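You operate a simulated robot arm through the tools that you are given. There is no shell and no other tool.

Carry out the task below with a simulated robot arm. There is one attempt and no reset: what you move stays moved.

## Task
Stir the batch at fast, try it and stand the matching block in the dock.
Fine: lever back to rest before the try; the block marked good for good, else the one marked hold; tins, slider and water button stay.

It is judged by the outcome, as a careful person would: the job done as asked, and still so three seconds after it is handed in. It fails if anything else is knocked over, pushed out of place, dropped, spilled or broken.

## Robot
A 6-joint arm with a two-finger gripper, fixed in place. Base frame: the origin is on the floor under the middle of its stand, x ahead of it, y to its left, z up; the work surface is at about z = 930. Units: mm, rad, N and s.
It reaches about 1637 mm from its shoulder. Its first joint turns from -2.897 to 2.897 rad. Payload 3.43 kg.
The tool frame sits at the grasp point between the pads (the TCP): z along the fingers, y along the line on which they close. The tips reach 20 mm beyond it. The gripper opens to 190 mm; its body begins 248 mm behind the TCP.
Orientation is that of the tool frame in the base frame, as a unit quaternion [w, x, y, z]. With the fingers straight down and closing along the base's y, the tool's x points along the base's -x, its y along +y and its z along -z.

## Interface
- The arm moves only by the tool step_arm. Its argument "deltas" is one flat list of numbers, 7 for each row, row after row: the shift along the tool's x, y, z in mm, then the turn, a rotation vector about the tool's x, y, z in rad, then the gripper command, from -1 (shut) to 1 (fully open), values between in proportion. In form: [x, y, z, rx, ry, rz, jaw, x, y, z, rx, ry, rz, jaw, ...]. A call has 1 to 20 rows; each row is the pose to reach, as a shift and turn from the pose commanded when the call began, along the tool's axes at that moment. A row lasts 0.2 s, in which the tool goes at most 50 mm and 0.15 rad; a call with a longer step from one row to the next is refused whole, and so is a gripper value outside its range. A pose out of reach is approached as far as the arm can. The call stops where the force on the tool passes 60 N (or 10 N more than at its start, if that is more) or the arm is blocked; 0.2 s more then pass. Each finger travels about 45 mm/s and halts on what it meets, pressing with about 43 N; the grip force reading is that of the motor and also rises with nothing between the fingers. The clock runs only during rows and for 0.2 s after the last one: add rows that repeat a pose to give the fingers time. The reply holds the time, the measured pose of the TCP, the force on the tool along the base axes, the opening and the grip force, in the units named above and with some noise, with the torque about the TCP (base axes, N m) and any sound that the robot's microphone picked up.
- Cameras (640 x 400 px; columns grow to the right, rows downward): "scene" is fixed at [220.4, 635.9, 1659.5]; the picture's right is [-0.69, -0.72, 0.00], its down [-0.59, 0.57, -0.57] and it looks along [0.41, -0.40, -0.82] (base axes); focal length 259 px, centre (320, 200). "wrist" rides on the gripper at [71, -8, -288] in the tool frame; the picture's right is [0.12, 0.99, 0.00], its down [-0.96, 0.11, -0.25] and it looks along [-0.25, 0.03, 0.97] (tool axes); focal length 261 px, centre (320, 200). There is no depth. A picture from a camera that has moved, and an enlarged one, comes with that camera's place and axes in the base frame and with its lens. The place of the scene camera against the robot may be out by one fixed shift of up to 18 mm in any direction.
- get_image(camera): a new picture of that camera. The clock stands still meanwhile.
- slide_trunk(by): slides the trunk up (or, below 0, down) by that many mm; the arm rides with it, the base frame stays. It gives what a move gives, with no picture.
- enlarge(camera, box): a new picture of the part [left, top, right, bottom] of that camera's present view, enlarged. The clock stands still meanwhile.
- finish_job(): hands the job in; it is judged then, once.

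Places have to be worked out from the pictures, the camera data and where the tool is seen. Open the gripper and draw the arm clear of the work before you hand the job in, unless the task says otherwise.

The tools are called as name(argument=value, ...) on one line, values as JSON. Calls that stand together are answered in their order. step_arm: Moves the arm, as the interface text tells. Its arguments: {"type":"object","properties":{"deltas":{"type":"array","items":{"type":"number"}}},"required":["deltas"]} The other tools are called the same way: slide_trunk (by) moves the trunk up or down; get_image (camera) takes a picture; enlarge (camera, box) takes an enlarged picture of a part of a camera's view; finish_job () hands the job in.

At the start:

```text
time: 0.0
tool_pos: [547.1, 214.8, 1325.4]
tool_rot: [0.0, 0.0, 1.0, 0.001]
force: [0.6, 0.7, 0.0]
torque: [-0.03, 0.02, -0.01]
width: 190.0
grip_force: 0.1
trunk travel left (down, up): [-150.0, 90.0]
```

scene: 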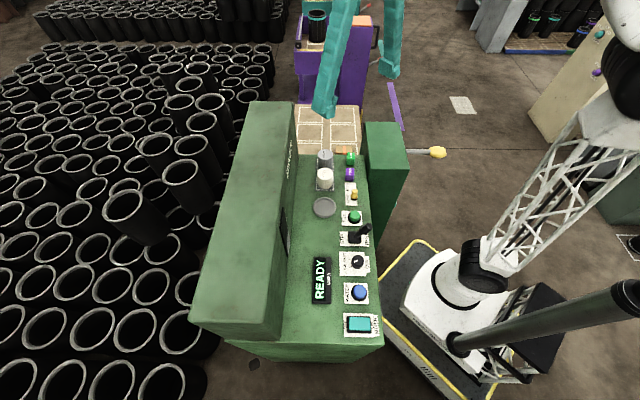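
wrist: 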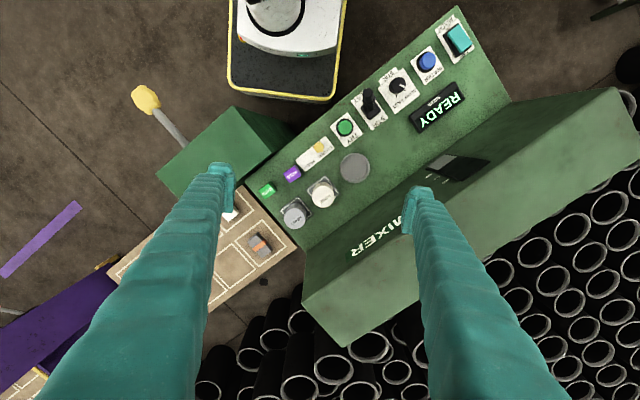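

I'll start by enlarging both views to read the labels on the panel.

enlarge(camera="scene", box=[280, 230, 400, 345])

enlarge(camera="scene", box=[280, 130, 400, 245])

enlarge(camera="wrist", box=[320, 10, 500, 140])

enlarge(camera="wrist", box=[230, 110, 400, 240])

```text
3.48 times, centred on (340, 288) of scene
camera zoom: at [220.4, 635.9, 1659.5], right [-0.69, -0.72, 0.0], down [-0.59, 0.57, -0.57], along [0.41, -0.4, -0.82], focal length 901 px, centre (250, -104)
```

zoom: 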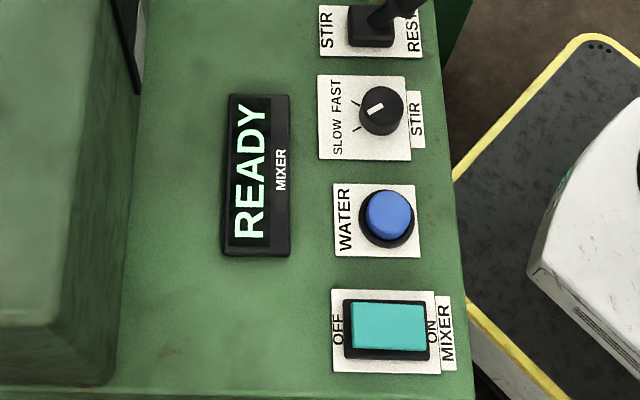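

```text
3.48 times, centred on (340, 188) of scene
camera zoom: at [220.4, 635.9, 1659.5], right [-0.69, -0.72, 0.0], down [-0.59, 0.57, -0.57], along [0.41, -0.4, -0.82], focal length 901 px, centre (250, 244)
```

zoom: 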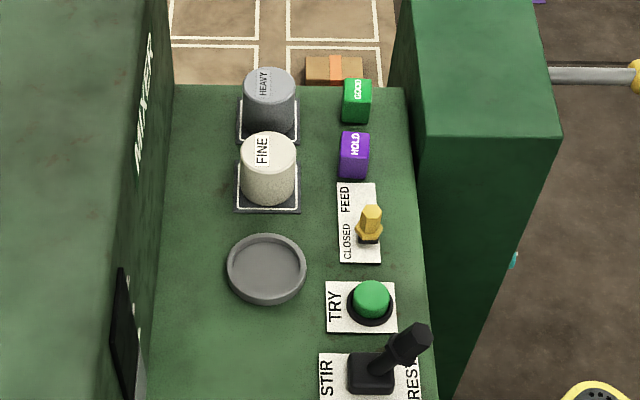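

```text
3.08 times, centred on (410, 75) of wrist
camera zoom: at [476.3, 207.3, 1612.6], right [-0.12, 0.99, 0.0], down [0.96, 0.11, 0.25], along [0.25, 0.03, -0.97], focal length 802 px, centre (43, 585)
```

zoom: 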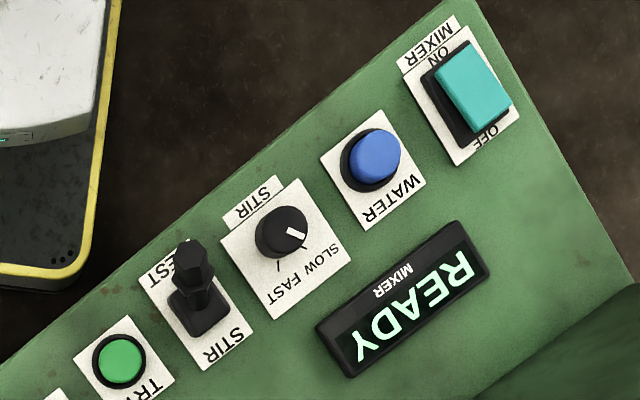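

```text
3.08 times, centred on (315, 175) of wrist
camera zoom: at [476.3, 207.3, 1612.6], right [-0.12, 0.99, 0.0], down [0.96, 0.11, 0.25], along [0.25, 0.03, -0.97], focal length 802 px, centre (335, 277)
```

zoom: 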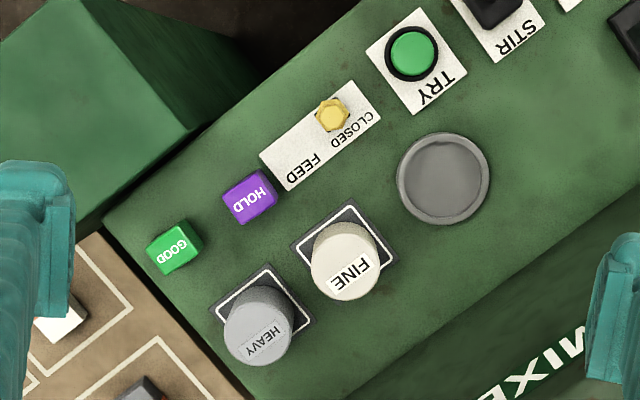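

The knob shows SLOW/FAST, the lever STIR/REST, and the display says READY. I still need to find the dock, so I'm looking at the rest of the scene.

enlarge(camera="wrist", box=[100, 160, 320, 340])

enlarge(camera="wrist", box=[300, 80, 520, 260])

enlarge(camera="scene", box=[250, 90, 450, 215])

enlarge(camera="scene", box=[230, 160, 350, 320])

```text
2.22 times, centred on (210, 250) of wrist
camera zoom: at [476.3, 207.3, 1612.6], right [-0.12, 0.99, 0.0], down [0.96, 0.11, 0.25], along [0.25, 0.03, -0.97], focal length 579 px, centre (564, 89)
```

zoom: 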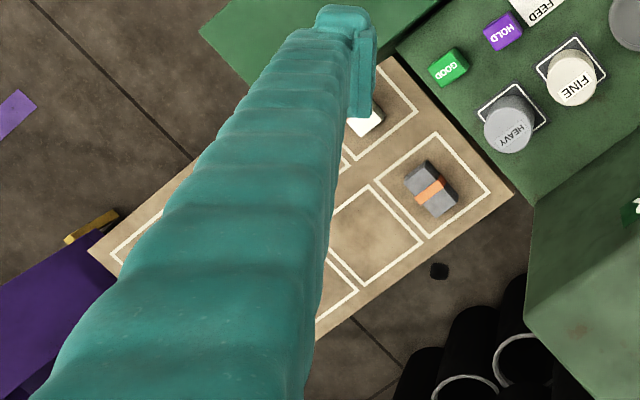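

```text
2.22 times, centred on (410, 170) of wrist
camera zoom: at [476.3, 207.3, 1612.6], right [-0.12, 0.99, 0.0], down [0.96, 0.11, 0.25], along [0.25, 0.03, -0.97], focal length 579 px, centre (120, 267)
```

zoom: 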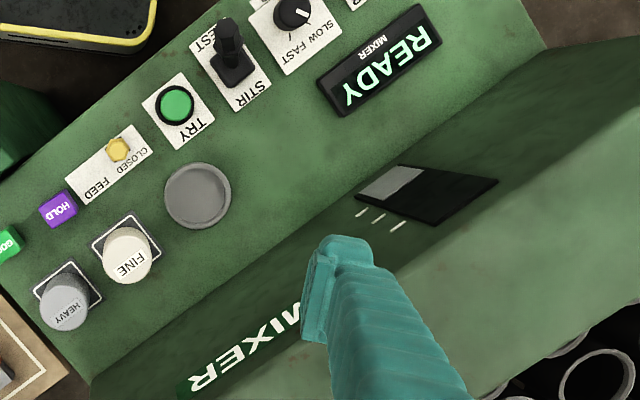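

```text
3.20 times, centred on (350, 152) of scene
camera zoom: at [220.4, 635.9, 1659.5], right [-0.69, -0.72, 0.0], down [-0.59, 0.57, -0.57], along [0.41, -0.4, -0.82], focal length 829 px, centre (224, 352)
```

zoom: 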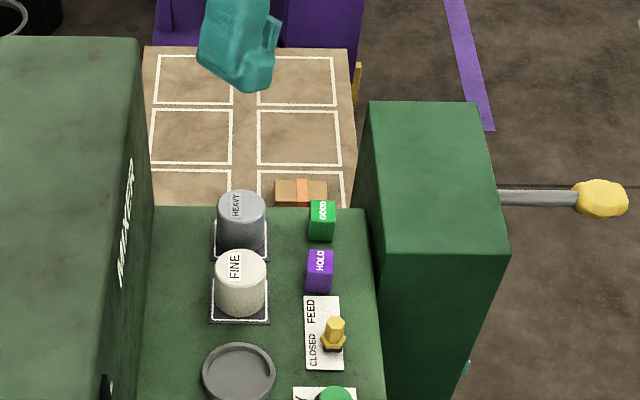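

```text
2.50 times, centred on (290, 240) of scene
camera zoom: at [220.4, 635.9, 1659.5], right [-0.69, -0.72, 0.0], down [-0.59, 0.57, -0.57], along [0.41, -0.4, -0.82], focal length 648 px, centre (395, 100)
```

zoom: 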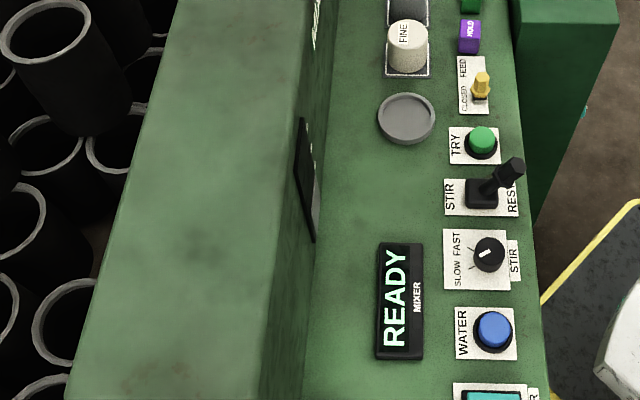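

The panel's long axis runs along about (0.71, -0.71) in the base frame, and it lies about 515 mm from the stand axis. I'll turn the gripper 45° to line up with it and move over the panel's middle, staying high, to get a closer square view.

step_arm(deltas=[14.6, 10.2, 20.8, 0, 0, -0.131, 1, 29.2, 20.3, 41.7, 0, 0, -0.262, 1, 43.8, 30.5, 62.5, 0, 0, -0.393, 1, 58.3, 40.7, 83.3, 0, 0, -0.524, 1, 72.9, 50.8, 104.2, 0, 0, -0.654, 1, 87.5, 61, 125, 0, 0, -0.785, 1, 87.5, 61, 125, 0, 0, -0.785, 1])

get_image(camera="wrist")

get_image(camera="scene")

```text
time: 1.6
tool_pos: [461.0, 277.4, 1200.6]
tool_rot: [0.001, -0.382, 0.924, -0.001]
force: [-0.2, 0.0, -0.4]
torque: [0.03, 0.02, 0.01]
width: 190.1
grip_force: 0.1
trunk travel left (down, up): [-150.0, 90.0]
```

```text
taken
camera wrist: at [415.6, 221.5, 1487.5], right [-0.79, 0.62, 0.0], down [0.6, 0.76, 0.25], along [0.16, 0.2, -0.97], focal length 261 px, centre (320, 200)
```

wrist: 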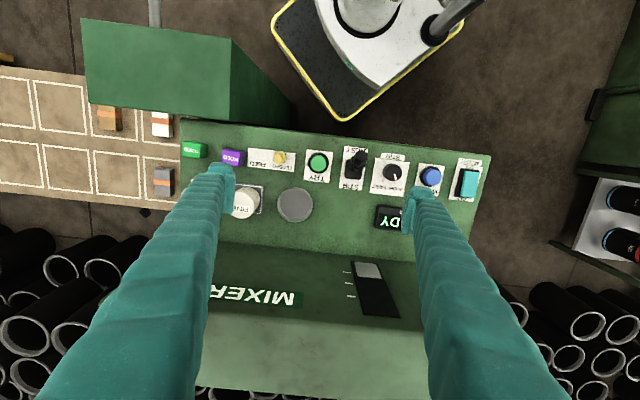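

```text
taken
```

scene: 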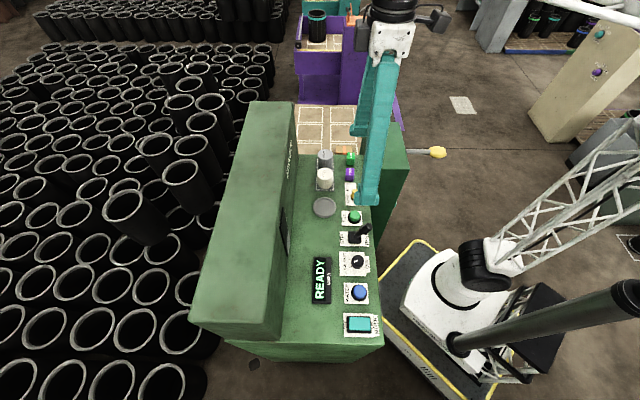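

The wrist view is now square to the panel. I'll enlarge the knob, the lever, and the end of the panel with the dish.

enlarge(camera="wrist", box=[300, 135, 500, 235])

enlarge(camera="wrist", box=[170, 110, 340, 240])

enlarge(camera="wrist", box=[0, 10, 300, 220])

enlarge(camera="wrist", box=[480, 60, 640, 300])

```text
3.20 times, centred on (400, 185) of wrist
camera zoom: at [415.6, 221.5, 1487.5], right [-0.79, 0.62, 0.0], down [0.6, 0.76, 0.25], along [0.16, 0.2, -0.97], focal length 834 px, centre (64, 248)
```

zoom: 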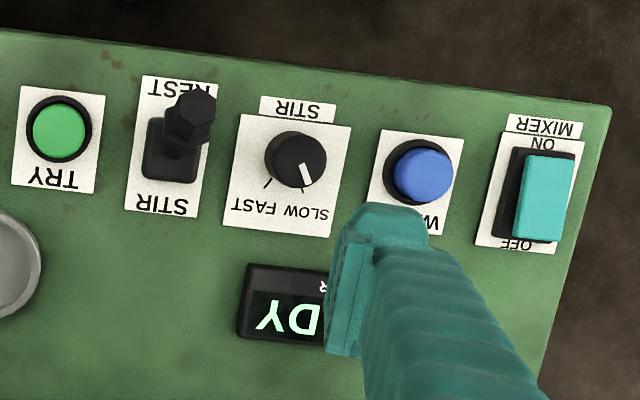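

```text
3.08 times, centred on (255, 175) of wrist
camera zoom: at [415.6, 221.5, 1487.5], right [-0.79, 0.62, 0.0], down [0.6, 0.76, 0.25], along [0.16, 0.2, -0.97], focal length 802 px, centre (520, 277)
```

zoom: 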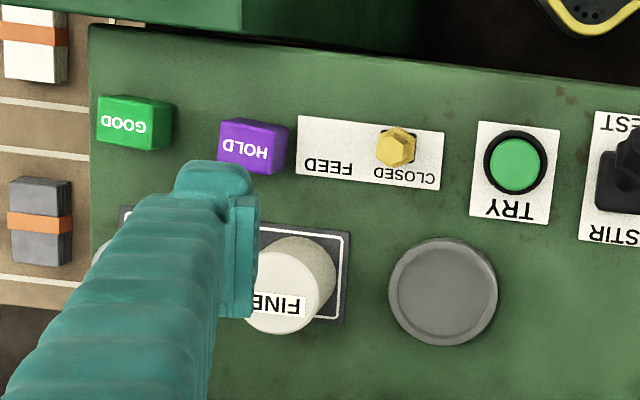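

```text
1.90 times, centred on (150, 115) of wrist
camera zoom: at [415.6, 221.5, 1487.5], right [-0.79, 0.62, 0.0], down [0.6, 0.76, 0.25], along [0.16, 0.2, -0.97], focal length 496 px, centre (644, 362)
```

zoom: 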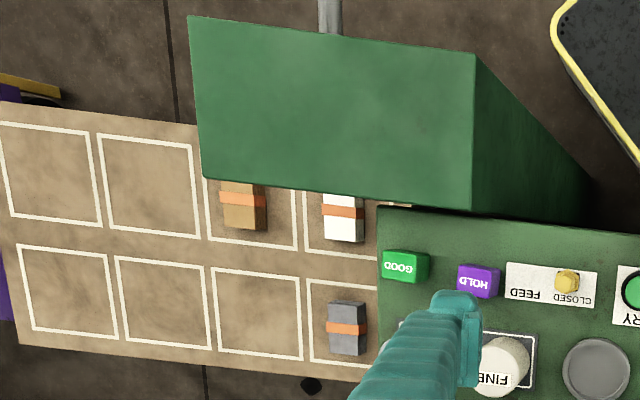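

```text
1.67 times, centred on (560, 180) of wrist
camera zoom: at [415.6, 221.5, 1487.5], right [-0.79, 0.62, 0.0], down [0.6, 0.76, 0.25], along [0.16, 0.2, -0.97], focal length 434 px, centre (-80, 233)
```

zoom: 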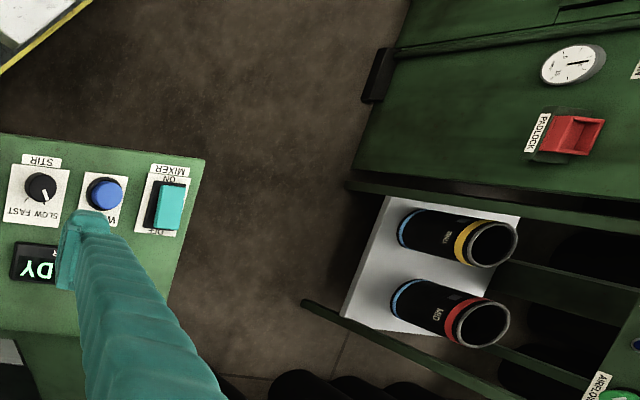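

The dish at the panel's far half looks like the dock, and the knob pointer is on SLOW. I'll look at the gripper fingers and the dish in the scene camera before going lower.

enlarge(camera="scene", box=[310, 100, 440, 220])

enlarge(camera="scene", box=[305, 220, 385, 280])

enlarge(camera="wrist", box=[180, 130, 320, 230])

enlarge(camera="wrist", box=[330, 140, 420, 210])

```text
3.33 times, centred on (375, 160) of scene
camera zoom: at [220.4, 635.9, 1659.5], right [-0.69, -0.72, 0.0], down [-0.59, 0.57, -0.57], along [0.41, -0.4, -0.82], focal length 864 px, centre (137, 333)
```

zoom: 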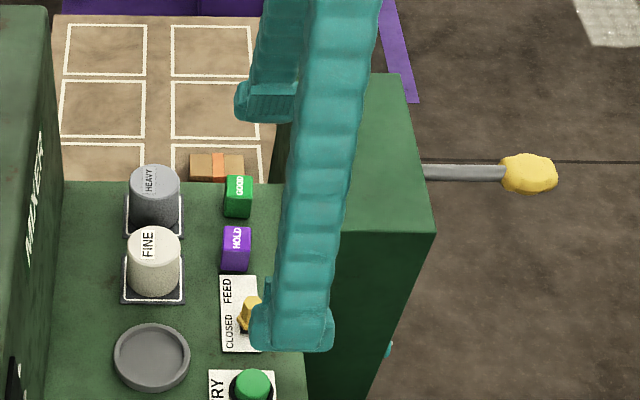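

```text
6.67 times, centred on (345, 250) of scene
camera zoom: at [220.4, 635.9, 1659.5], right [-0.69, -0.72, 0.0], down [-0.59, 0.57, -0.57], along [0.41, -0.4, -0.82], focal length 1727 px, centre (153, -133)
```

zoom: 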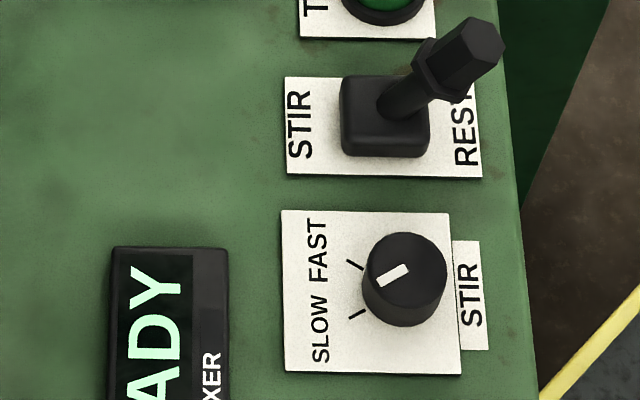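

```text
4.00 times, centred on (250, 180) of wrist
camera zoom: at [415.6, 221.5, 1487.5], right [-0.79, 0.62, 0.0], down [0.6, 0.76, 0.25], along [0.16, 0.2, -0.97], focal length 1043 px, centre (600, 280)
```

zoom: 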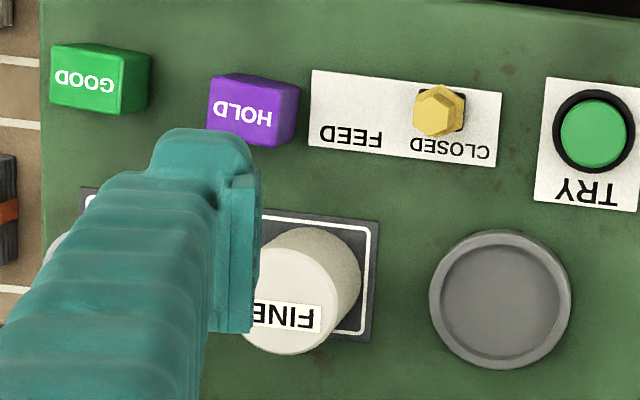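

```text
5.71 times, centred on (375, 175) of wrist
camera zoom: at [415.6, 221.5, 1487.5], right [-0.79, 0.62, 0.0], down [0.6, 0.76, 0.25], along [0.16, 0.2, -0.97], focal length 1489 px, centre (6, 343)
```

zoom: 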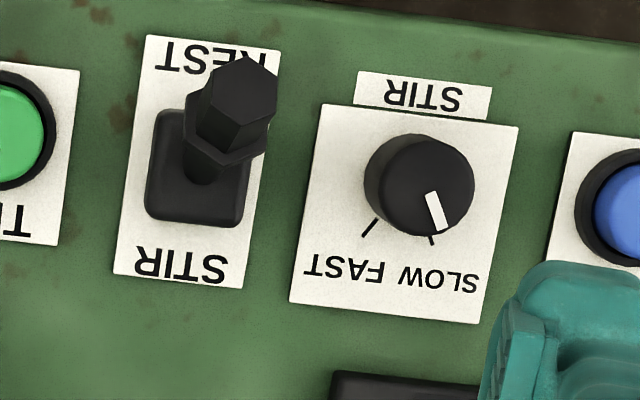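

The fingers are about 55 mm wide and 32 mm thick. The knob sits near s≈-23, w≈513 in panel axes, is about 26 mm high, and needs roughly 70° clockwise from SLOW to FAST. I'll move above it with the jaws lined up with its pointer and narrowed, which keeps them away from the lever and the water button.

step_arm(deltas=[1.3, 19.1, 12.5, 0, 0, 0.12, 0.7, 2.5, 38.2, 25, 0, 0, 0.24, 0.4, 3.8, 57.3, 37.5, 0, 0, 0.36, 0.2, 5.0, 76.4, 50, 0, 0, 0.48, 0.0, 6.3, 95.5, 62.5, 0, 0, 0.6, -0.1, 7.6, 114.6, 75, 0, 0, 0.72, -0.1, 8.8, 133.7, 87.5, 0, 0, 0.84, -0.1, 10.1, 152.8, 100, 0, 0, 0.96, -0.1, 10.1, 152.8, 100, 0, 0, 0.96, -0.1])

get_image(camera="wrist")

get_image(camera="scene")

```text
time: 3.6
tool_pos: [347.0, 377.7, 1100.0]
tool_rot: [0.001, 0.088, 0.996, 0.001]
force: [-0.4, 0.2, -0.6]
torque: [0.0, -0.01, 0.01]
width: 85.4
grip_force: 0.1
trunk travel left (down, up): [-150.0, 90.0]
```

```text
taken
camera wrist: at [274.4, 382.4, 1386.7], right [0.06, 1.0, 0.0], down [0.97, -0.06, 0.25], along [0.25, -0.01, -0.97], focal length 261 px, centre (320, 200)
```

wrist: 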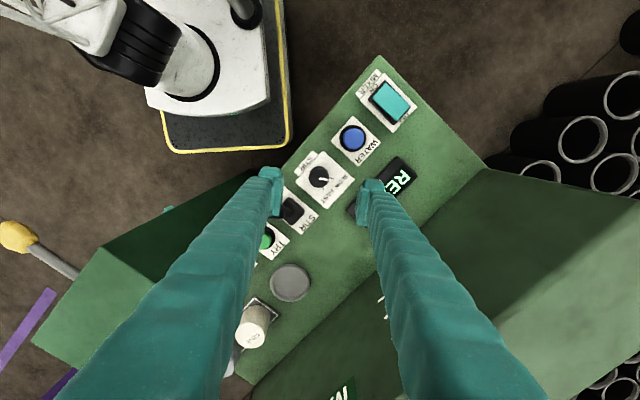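

```text
taken
```

scene: 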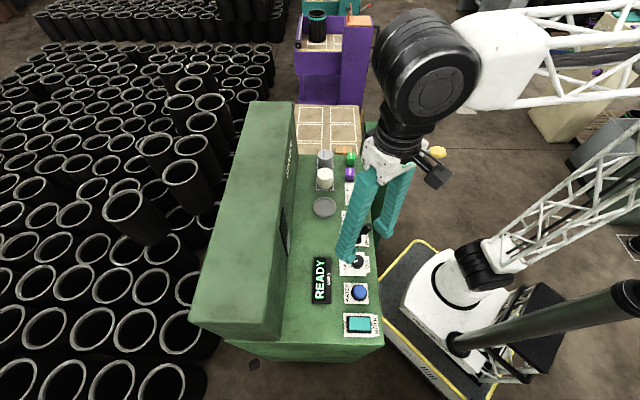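

The rotation is fine and the knob appears right between the fingertips. I'll enlarge it to refine the alignment.

enlarge(camera="wrist", box=[270, 140, 370, 220])

enlarge(camera="scene", box=[310, 190, 420, 290])

```text
5.00 times, centred on (320, 180) of wrist
camera zoom: at [274.4, 382.4, 1386.7], right [0.06, 1.0, 0.0], down [0.97, -0.06, 0.25], along [0.25, -0.01, -0.97], focal length 1303 px, centre (320, 300)
```

zoom: 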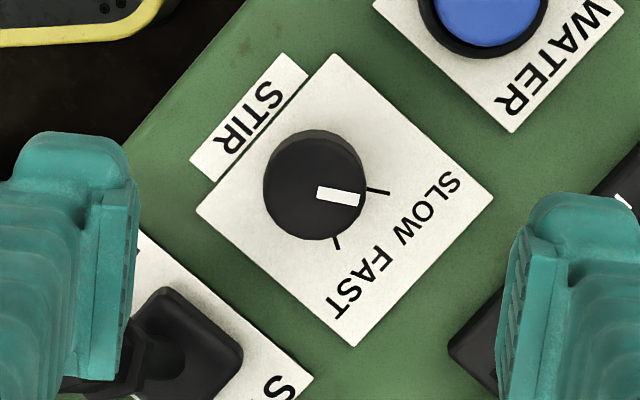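

```text
4.00 times, centred on (365, 240) of scene
camera zoom: at [220.4, 635.9, 1659.5], right [-0.69, -0.72, 0.0], down [-0.59, 0.57, -0.57], along [0.41, -0.4, -0.82], focal length 1036 px, centre (140, 40)
```

zoom: 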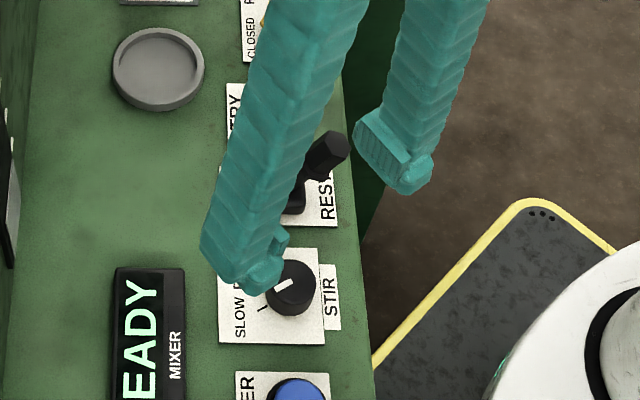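

The knob centre is about 2 mm off the tool axis, so I'll correct for that. I'll narrow the jaws to about 54 mm for lever clearance and descend so the tips end just above the label.

step_arm(deltas=[-2, -1.2, 0, 0, 0, 0, -0.43, -2, -1.2, 0, 0, 0, 0, -0.43, -2, -1.2, 0, 0, 0, 0, -0.43, -2, -1.2, 35, 0, 0, 0, -0.43, -2, -1.2, 70, 0, 0, 0, -0.43, -2, -1.2, 105, 0, 0, 0, -0.43, -2, -1.2, 125, 0, 0, 0, -0.43, -2, -1.2, 135, 0, 0, 0, -0.43, -2, -1.2, 143, 0, 0, 0, -0.43, -2, -1.2, 143, 0, 0, 0, -0.43])

enlarge(camera="wrist", box=[240, 120, 400, 240])

enlarge(camera="scene", box=[310, 190, 420, 290])

```text
time: 5.8
tool_pos: [348.1, 376.1, 956.5]
tool_rot: [0.001, 0.088, 0.996, 0.001]
force: [-0.7, -0.5, -0.9]
torque: [0.02, 0.0, 0.0]
width: 54.2
grip_force: 0.0
trunk travel left (down, up): [-150.0, 90.0]
```

```text
3.33 times, centred on (320, 180) of wrist
camera zoom: at [275.6, 380.6, 1243.7], right [0.06, 1.0, 0.0], down [0.97, -0.05, 0.25], along [0.25, -0.01, -0.97], focal length 869 px, centre (320, 267)
```

zoom: 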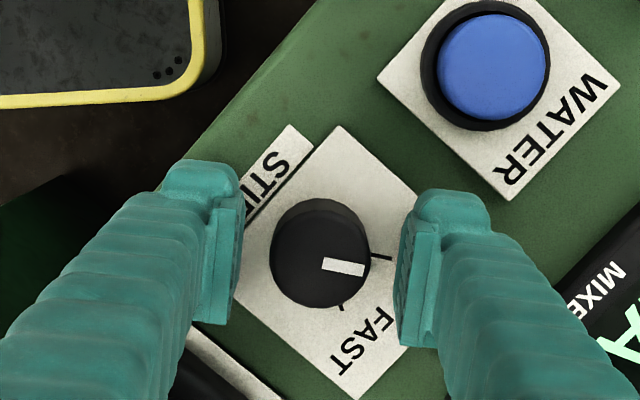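

```text
4.00 times, centred on (365, 240) of scene
camera zoom: at [220.4, 635.9, 1659.5], right [-0.69, -0.72, 0.0], down [-0.59, 0.57, -0.57], along [0.41, -0.4, -0.82], focal length 1036 px, centre (140, 40)
```

zoom: 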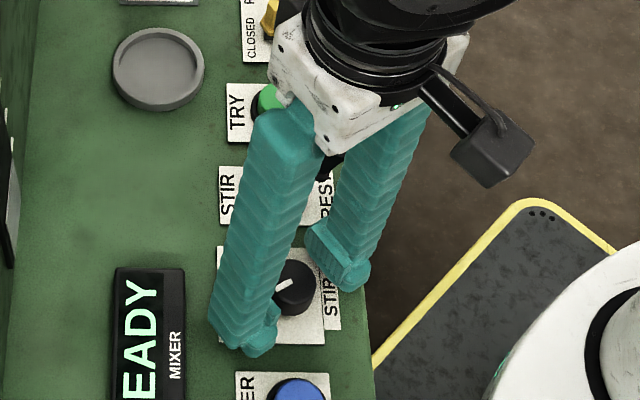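

The knob is centred between the pads and nothing is in contact. Closing on it now.

step_arm(deltas=[0, 0, 0, 0, 0, 0, -1, 0, 0, 0, 0, 0, 0, -1, 0, 0, 0, 0, 0, 0, -1, 0, 0, 0, 0, 0, 0, -1])

enlarge(camera="wrist", box=[240, 120, 400, 240])

```text
time: 6.8
tool_pos: [347.7, 375.9, 956.2]
tool_rot: [0.001, 0.088, 0.996, 0.001]
force: [0.1, 0.0, -1.3]
torque: [-0.05, 0.0, -0.04]
width: 33.8
grip_force: 45.1
trunk travel left (down, up): [-150.0, 90.0]
```

```text
3.33 times, centred on (320, 180) of wrist
camera zoom: at [275.7, 380.6, 1243.7], right [0.06, 1.0, 0.0], down [0.97, -0.05, 0.25], along [0.25, -0.01, -0.97], focal length 869 px, centre (320, 267)
```

zoom: 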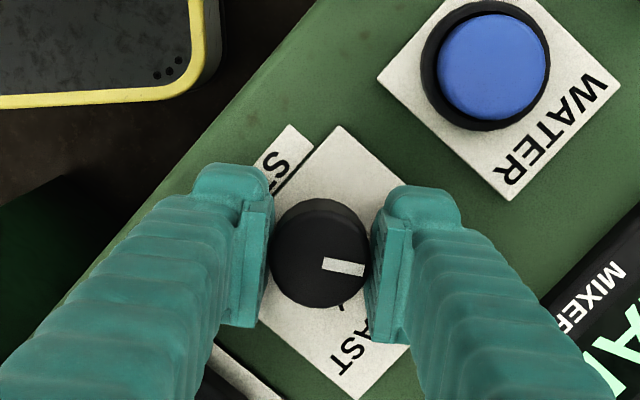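

The knob is gripped at 33.8 mm. I'll turn it clockwise from above (positive about tool z), first part of the way to check the torque.

step_arm(deltas=[0, 0, 0, 0, 0, 0.1, -1, 0, 0, 0, 0, 0, 0.2, -1, 0, 0, 0, 0, 0, 0.3, -1, 0, 0, 0, 0, 0, 0.4, -1, 0, 0, 0, 0, 0, 0.5, -1, 0, 0, 0, 0, 0, 0.6, -1, 0, 0, 0, 0, 0, 0.6, -1])

enlarge(camera="wrist", box=[240, 120, 400, 240])

enlarge(camera="scene", box=[310, 190, 420, 290])

```text
time: 8.4
tool_pos: [347.9, 376.1, 955.6]
tool_rot: [0.001, 0.378, 0.926, 0.0]
force: [-5.6, -0.8, -18.0]
torque: [0.04, 0.05, 0.01]
width: 33.5
grip_force: 44.5
trunk travel left (down, up): [-150.0, 90.0]
```

```text
3.33 times, centred on (320, 180) of wrist
camera zoom: at [290.5, 420.1, 1243.9], right [0.61, 0.79, 0.0], down [0.77, -0.59, 0.25], along [0.2, -0.15, -0.97], focal length 869 px, centre (320, 267)
```

zoom: 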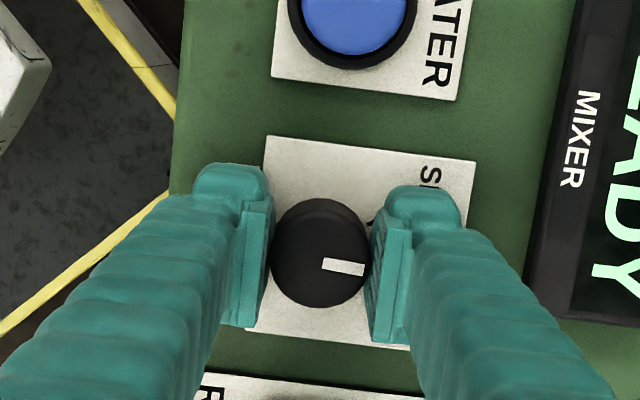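

```text
4.00 times, centred on (365, 240) of scene
camera zoom: at [220.4, 635.9, 1659.5], right [-0.69, -0.72, 0.0], down [-0.59, 0.57, -0.57], along [0.41, -0.4, -0.82], focal length 1036 px, centre (140, 40)
```

zoom: 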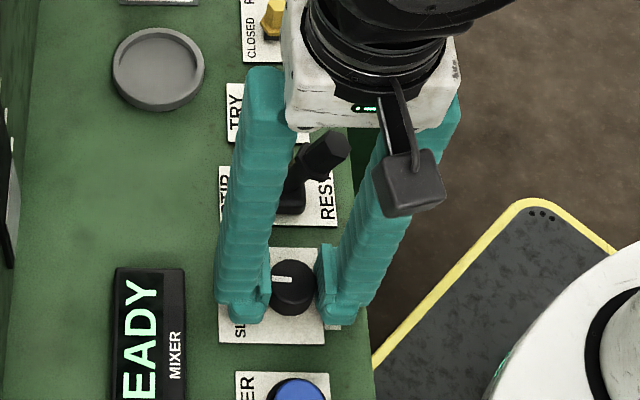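

The knob follows the gripper. I'll turn the remaining 0.62 rad to bring the pointer onto FAST.

step_arm(deltas=[0, 0, 0, 0, 0, 0.1, -1, 0, 0, 0, 0, 0, 0.2, -1, 0, 0, 0, 0, 0, 0.3, -1, 0, 0, 0, 0, 0, 0.4, -1, 0, 0, 0, 0, 0, 0.5, -1, 0, 0, 0, 0, 0, 0.6, -1, 0, 0, 0, 0, 0, 0.62, -1, 0, 0, 0, 0, 0, 0.62, -1])

enlarge(camera="wrist", box=[240, 120, 400, 240])

enlarge(camera="scene", box=[310, 190, 420, 290])

```text
time: 10.2
tool_pos: [347.6, 375.4, 958.3]
tool_rot: [0.001, 0.643, 0.766, 0.002]
force: [-13.2, -10.1, -4.4]
torque: [-0.25, 0.07, 0.79]
width: 33.7
grip_force: 44.9
trunk travel left (down, up): [-150.0, 90.0]
```

```text
3.33 times, centred on (320, 180) of wrist
camera zoom: at [325.8, 443.9, 1245.2], right [0.96, 0.29, 0.0], down [0.28, -0.93, 0.25], along [0.07, -0.24, -0.97], focal length 869 px, centre (320, 267)
```

zoom: 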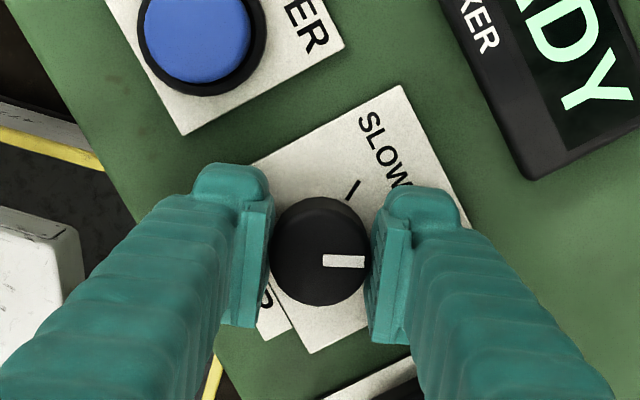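

```text
4.00 times, centred on (365, 240) of scene
camera zoom: at [220.4, 635.9, 1659.5], right [-0.69, -0.72, 0.0], down [-0.59, 0.57, -0.57], along [0.41, -0.4, -0.82], focal length 1036 px, centre (140, 40)
```

zoom: 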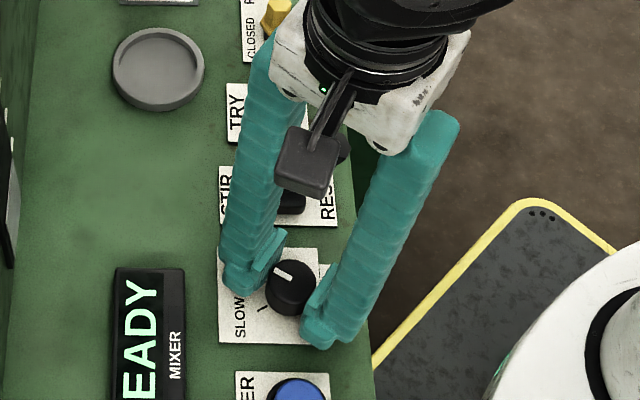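

The gripper turned 70° and a reaction torque of 0.8 N·m has built up, probably the end stop. I'll open the jaws a little, rise straight up and check the pointer.

step_arm(deltas=[0, 0, 0, 0, 0, 0, -0.43, 0, 0, 0, 0, 0, 0, -0.43, 0, 0, 0, 0, 0, 0, -0.43, 0, 0, -30, 0, 0, 0, -0.43, 0, 0, -65, 0, 0, 0, -0.43, 0, 0, -100, 0, 0, 0, -0.43, 0, 0, -140, 0, 0, 0, -0.43, 0, 0, -140, 0, 0, 0, -0.43])

enlarge(camera="wrist", box=[240, 100, 400, 220])

enlarge(camera="scene", box=[300, 190, 420, 290])

```text
time: 12.0
tool_pos: [346.9, 376.2, 1098.6]
tool_rot: [0.001, 0.643, 0.766, 0.001]
force: [0.9, -0.2, -0.1]
torque: [0.01, 0.02, 0.01]
width: 54.1
grip_force: 0.1
trunk travel left (down, up): [-150.0, 90.0]
```

```text
3.33 times, centred on (320, 160) of wrist
camera zoom: at [325.6, 444.1, 1385.3], right [0.96, 0.29, 0.0], down [0.28, -0.93, 0.25], along [0.07, -0.24, -0.97], focal length 869 px, centre (320, 333)
```

zoom: 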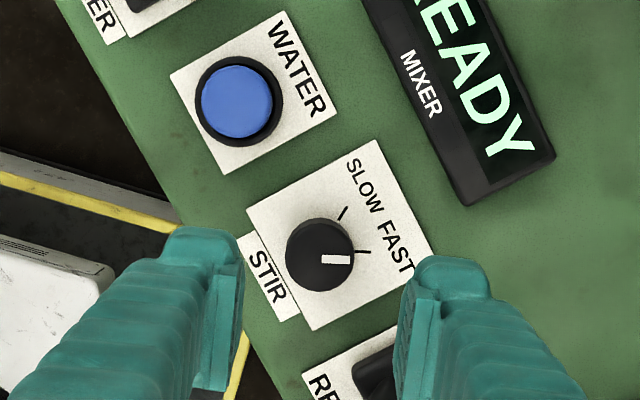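

```text
4.00 times, centred on (360, 240) of scene
camera zoom: at [220.4, 635.9, 1659.5], right [-0.69, -0.72, 0.0], down [-0.59, 0.57, -0.57], along [0.41, -0.4, -0.82], focal length 1036 px, centre (160, 40)
```

zoom: 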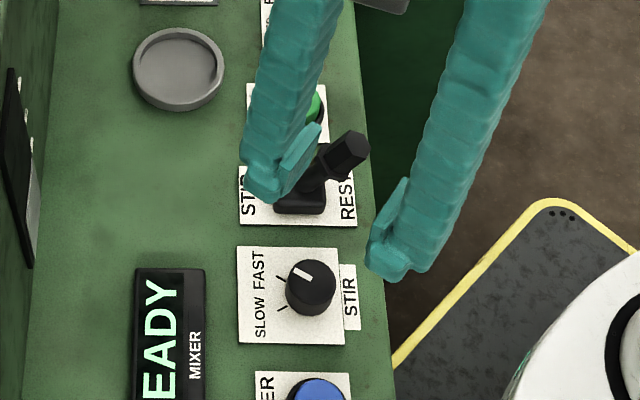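

The pointer now lies close to the FAST tick. I'll zoom in further to measure the residual angle.

enlarge(camera="wrist", box=[300, 130, 350, 165])

enlarge(camera="scene", box=[355, 245, 390, 275])

```text
11.43 times, centred on (325, 148) of wrist
camera zoom: at [325.6, 444.1, 1385.3], right [0.96, 0.29, 0.0], down [0.28, -0.93, 0.25], along [0.07, -0.24, -0.97], focal length 2979 px, centre (263, 800)
```

zoom: 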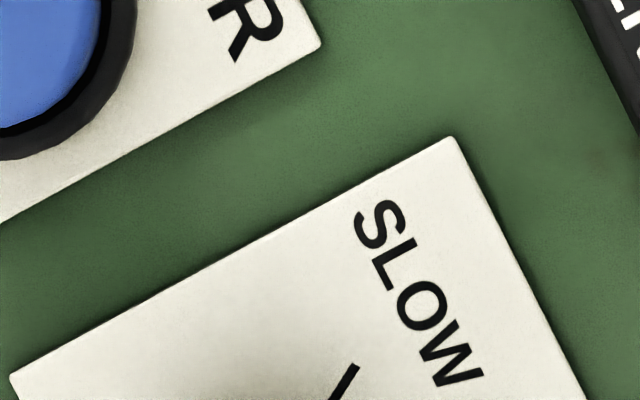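

```text
13.33 times, centred on (372, 260) of scene
camera zoom: at [220.4, 635.9, 1659.5], right [-0.69, -0.72, 0.0], down [-0.59, 0.57, -0.57], along [0.41, -0.4, -0.82], focal length 3454 px, centre (-380, -600)
```

zoom: 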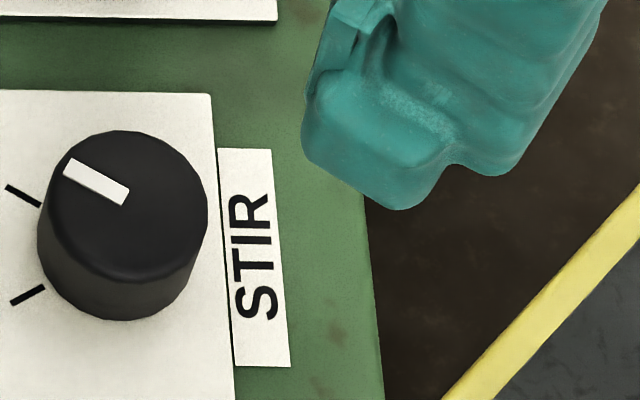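

In the scene view the pointer is parallel to the FAST tick, so the knob is set. Next is the lever. I'll move above it at a safe height with the jaws along the lever's travel so they can straddle its head.

step_arm(deltas=[-16, 4.6, 0, 0, 0, -0.122, -0.263, -32, 9.1, 0, 0, 0, -0.244, -0.263, -48, 13.7, 0, 0, 0, -0.367, -0.263, -64, 18.2, 0, 0, 0, -0.489, -0.263, -80.1, 22.8, 0, 0, 0, -0.611, -0.263, -80.1, 22.8, 0, 0, 0, -0.611, -0.263])

enlarge(camera="wrist", box=[240, 100, 400, 220])

enlarge(camera="scene", box=[300, 190, 420, 290])

```text
time: 13.4
tool_pos: [385.4, 300.9, 1098.3]
tool_rot: [0.001, 0.382, 0.924, 0.001]
force: [0.0, -0.2, -0.4]
torque: [-0.01, 0.0, 0.01]
width: 69.9
grip_force: 0.2
trunk travel left (down, up): [-150.0, 90.0]
```

```text
3.33 times, centred on (320, 160) of wrist
camera zoom: at [327.0, 344.9, 1384.4], right [0.62, 0.79, 0.0], down [0.76, -0.6, 0.25], along [0.2, -0.15, -0.97], focal length 869 px, centre (320, 333)
```

zoom: 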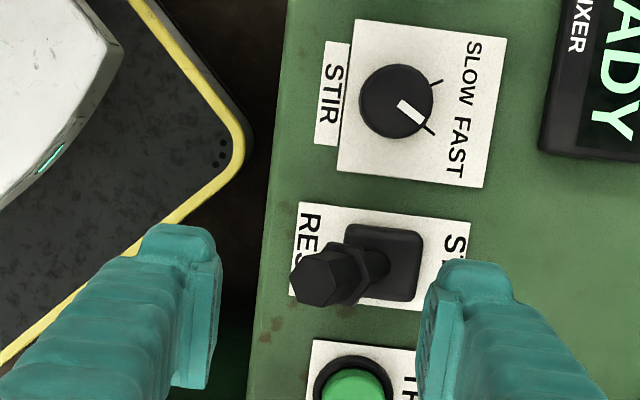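

```text
4.00 times, centred on (360, 240) of scene
camera zoom: at [220.4, 635.9, 1659.5], right [-0.69, -0.72, 0.0], down [-0.59, 0.57, -0.57], along [0.41, -0.4, -0.82], focal length 1036 px, centre (160, 40)
```

zoom: 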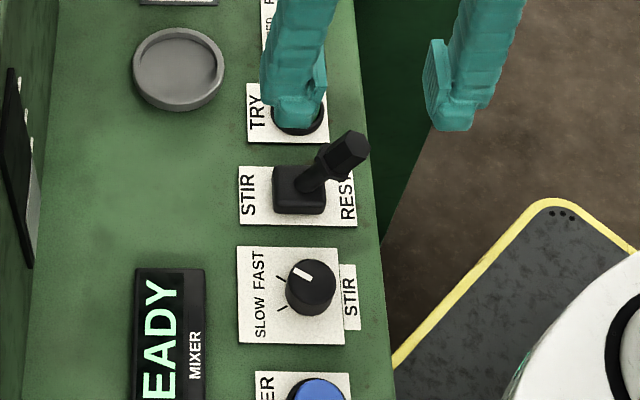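

The lever head is at s≈58, w≈483, z≈1015, between the open fingers. I'll lower so the fingers straddle the head.

step_arm(deltas=[2, 0, 0, 0, 0, 0, -0.263, 2, 0, 30, 0, 0, 0, -0.263, 2, 0, 60, 0, 0, 0, -0.263, 2, 0, 82, 0, 0, 0, -0.263, 2, 0, 95, 0, 0, 0, -0.263, 2, 0, 95, 0, 0, 0, -0.263])

enlarge(camera="wrist", box=[240, 130, 400, 250])

enlarge(camera="scene", box=[300, 190, 420, 290])

```text
time: 14.8
tool_pos: [382.6, 302.9, 1002.0]
tool_rot: [0.001, 0.381, 0.924, 0.001]
force: [0.2, 0.2, 0.1]
torque: [-0.01, 0.0, 0.0]
width: 69.7
grip_force: 0.1
trunk travel left (down, up): [-150.0, 90.0]
```

```text
3.33 times, centred on (320, 190) of wrist
camera zoom: at [325.7, 346.8, 1289.3], right [0.62, 0.79, 0.0], down [0.76, -0.6, 0.25], along [0.2, -0.15, -0.97], focal length 869 px, centre (320, 233)
```

zoom: 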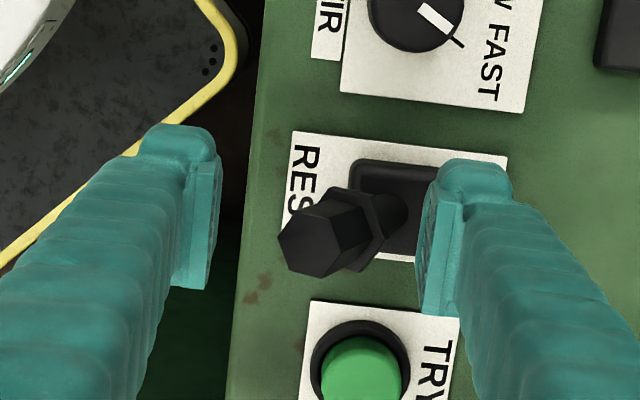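

```text
4.00 times, centred on (360, 240) of scene
camera zoom: at [220.4, 635.9, 1659.5], right [-0.69, -0.72, 0.0], down [-0.59, 0.57, -0.57], along [0.41, -0.4, -0.82], focal length 1036 px, centre (160, 40)
```

zoom: 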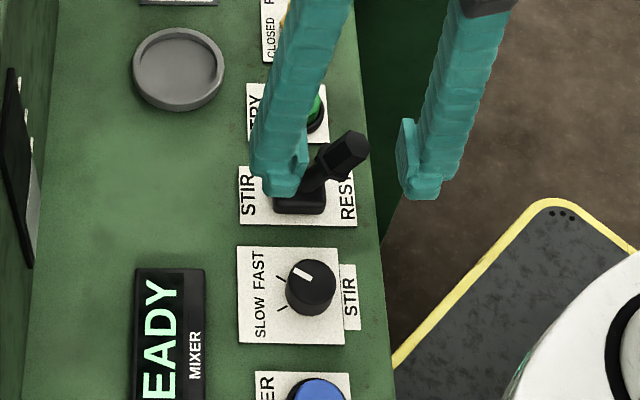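

The head sits between the fingers with no contact. I'll push it towards STIR (tool +y) gradually and watch the force.

step_arm(deltas=[0, 10, 0, 0, 0, 0, -0.263, 0, 18, 0, 0, 0, 0, -0.263, 0, 26, 0, 0, 0, 0, -0.263, 0, 34, 0, 0, 0, 0, -0.263, 0, 42, 0, 0, 0, 0, -0.263, 0, 50, 0, 0, 0, 0, -0.263, 0, 58, 0, 0, 0, 0, -0.263])

get_image(camera="scene")

enlarge(camera="wrist", box=[240, 130, 400, 250])

```text
time: 16.4
tool_pos: [423.9, 344.5, 1002.1]
tool_rot: [0.001, 0.382, 0.924, 0.001]
force: [-0.7, -0.7, 0.0]
torque: [0.01, -0.06, 0.0]
width: 70.2
grip_force: 0.1
trunk travel left (down, up): [-150.0, 90.0]
```

```text
taken
```

scene: 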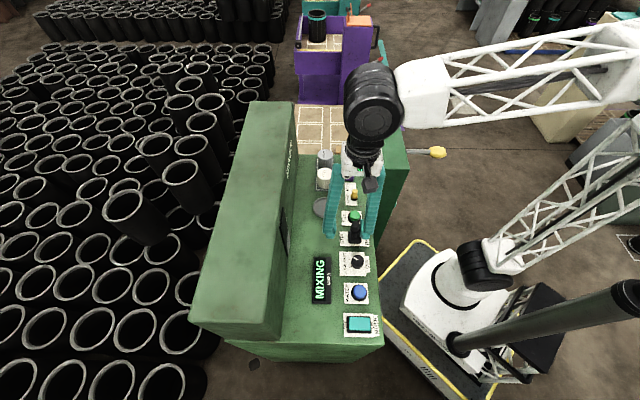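

```text
3.33 times, centred on (320, 190) of wrist
camera zoom: at [366.5, 387.5, 1289.6], right [0.62, 0.79, 0.0], down [0.76, -0.6, 0.25], along [0.2, -0.15, -0.97], focal length 869 px, centre (320, 233)
```

zoom: 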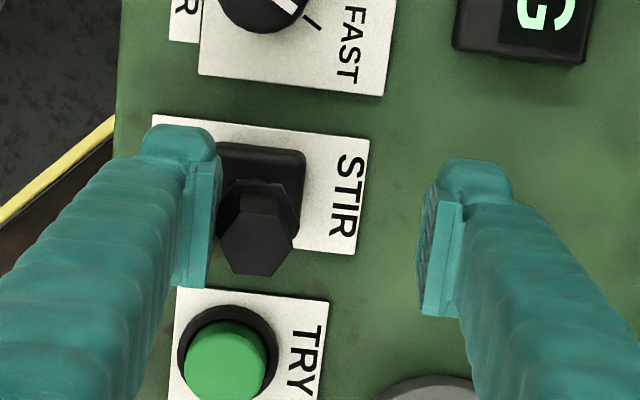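

The display now reads MIXING with the lever at mid-travel. I'll continue pushing it fully to STIR.

step_arm(deltas=[0, 8, 0, 0, 0, 0, -0.263, 0, 15, 0, 0, 0, 0, -0.263, 0, 22, 0, 0, 0, 0, -0.263, 0, 28, 0, 0, 0, 0, -0.263])

enlarge(camera="scene", box=[270, 180, 420, 320])

enlarge(camera="wrist", box=[240, 130, 400, 250])

```text
time: 17.4
tool_pos: [442.1, 360.9, 1001.1]
tool_rot: [0.0, 0.383, 0.924, 0.0]
force: [-17.6, -16.4, -23.7]
torque: [0.6, -0.54, -0.13]
width: 83.1
grip_force: 11.6
trunk travel left (down, up): [-150.0, 90.0]
```

```text
2.86 times, centred on (345, 250) of scene
camera zoom: at [220.4, 635.9, 1659.5], right [-0.69, -0.72, 0.0], down [-0.59, 0.57, -0.57], along [0.41, -0.4, -0.82], focal length 740 px, centre (249, 57)
```

zoom: 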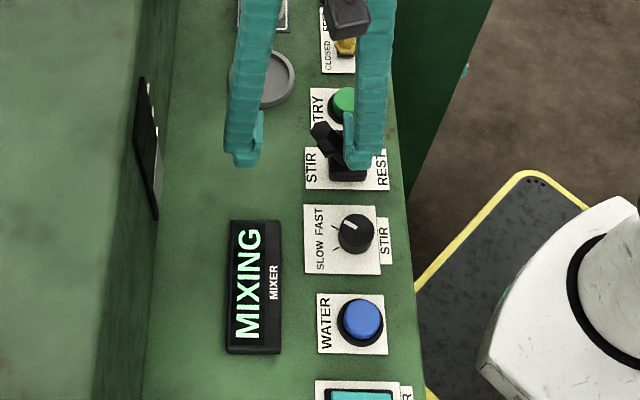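

```text
3.33 times, centred on (320, 190) of wrist
camera zoom: at [385.4, 406.9, 1288.3], right [0.62, 0.79, 0.0], down [0.76, -0.6, 0.25], along [0.19, -0.15, -0.97], focal length 869 px, centre (320, 233)
```

zoom: 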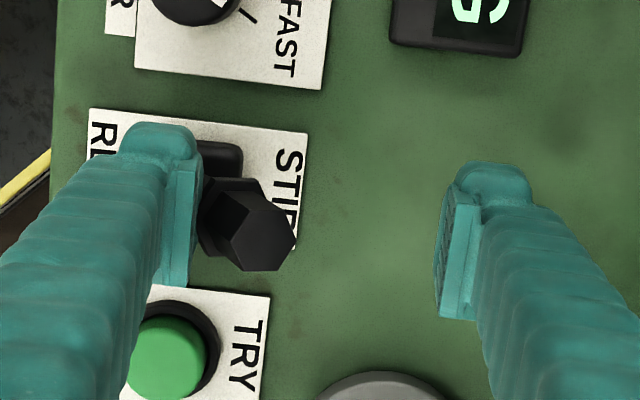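

The lever is at its STIR stop (about 24 N reaction) and the display shows MIXING. I'll back off a few millimetres so it isn't loaded, wait, and watch the display.

step_arm(deltas=[0, -10, 0, 0, 0, 0, -0.263, 0, -14, 0, 0, 0, 0, -0.263, 0, -14, 0, 0, 0, 0, -0.263, 0, -14, 0, 0, 0, 0, -0.263, 0, -14, 0, 0, 0, 0, -0.263])

enlarge(camera="scene", box=[270, 180, 420, 320])

```text
time: 18.6
tool_pos: [433.7, 353.8, 1003.1]
tool_rot: [0.001, 0.382, 0.924, 0.002]
force: [0.5, 0.7, -6.2]
torque: [0.16, -0.13, 0.0]
width: 69.6
grip_force: 0.0
trunk travel left (down, up): [-150.0, 90.0]
```

```text
2.86 times, centred on (345, 250) of scene
camera zoom: at [220.4, 635.9, 1659.5], right [-0.69, -0.72, 0.0], down [-0.59, 0.57, -0.57], along [0.41, -0.4, -0.82], focal length 740 px, centre (249, 57)
```

zoom: 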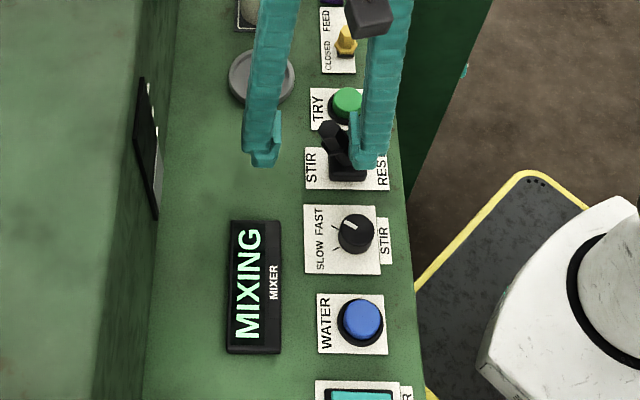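

The lever may have come back slightly with the finger, so I'll check it in the wrist view before waiting longer.

enlarge(camera="wrist", box=[240, 130, 400, 250])

enlarge(camera="scene", box=[360, 210, 410, 250])

```text
3.33 times, centred on (320, 190) of wrist
camera zoom: at [376.1, 397.5, 1289.9], right [0.62, 0.79, 0.0], down [0.76, -0.6, 0.25], along [0.2, -0.15, -0.97], focal length 869 px, centre (320, 233)
```

zoom: 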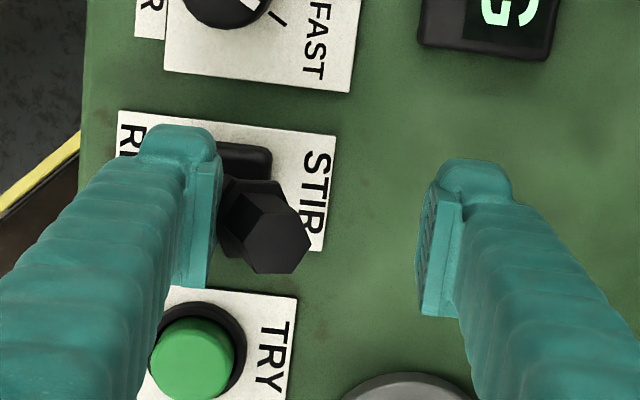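

```text
10.00 times, centred on (385, 230) of scene
camera zoom: at [220.4, 635.9, 1659.5], right [-0.69, -0.72, 0.0], down [-0.59, 0.57, -0.57], along [0.41, -0.4, -0.82], focal length 2591 px, centre (-330, -100)
```

zoom: 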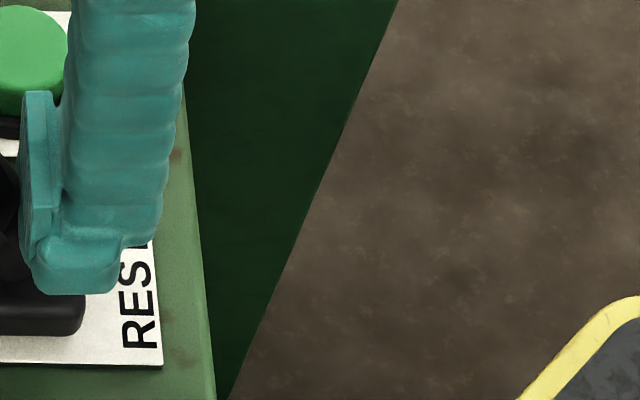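

The lever head is just against the finger and tilted to STIR, and mixing continues. I'll hold it a bit nearer its stop and wait about 3.5 s while checking the display.

step_arm(deltas=[0, 6, 0, 0, 0, 0, -0.263, 0, 6, 0, 0, 0, 0, -0.263, 0, 6, 0, 0, 0, 0, -0.263, 0, 6, 0, 0, 0, 0, -0.263, 0, 6, 0, 0, 0, 0, -0.263, 0, 6, 0, 0, 0, 0, -0.263, 0, 6, 0, 0, 0, 0, -0.263, 0, 6, 0, 0, 0, 0, -0.263, 0, 6, 0, 0, 0, 0, -0.263, 0, 6, 0, 0, 0, 0, -0.263])

enlarge(camera="scene", box=[270, 180, 420, 320])

```text
time: 20.8
tool_pos: [439.0, 357.8, 1001.9]
tool_rot: [0.001, 0.381, 0.924, 0.001]
force: [-2.6, -1.4, -11.6]
torque: [0.29, -0.19, -0.06]
width: 71.4
grip_force: 1.1
trunk travel left (down, up): [-150.0, 90.0]
```

```text
2.86 times, centred on (345, 250) of scene
camera zoom: at [220.4, 635.9, 1659.5], right [-0.69, -0.72, 0.0], down [-0.59, 0.57, -0.57], along [0.41, -0.4, -0.82], focal length 740 px, centre (249, 57)
```

zoom: 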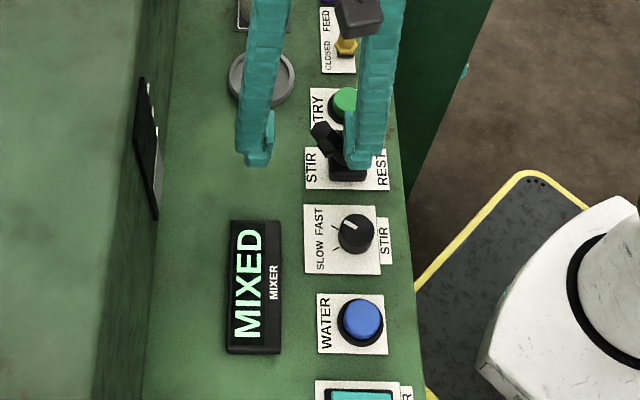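

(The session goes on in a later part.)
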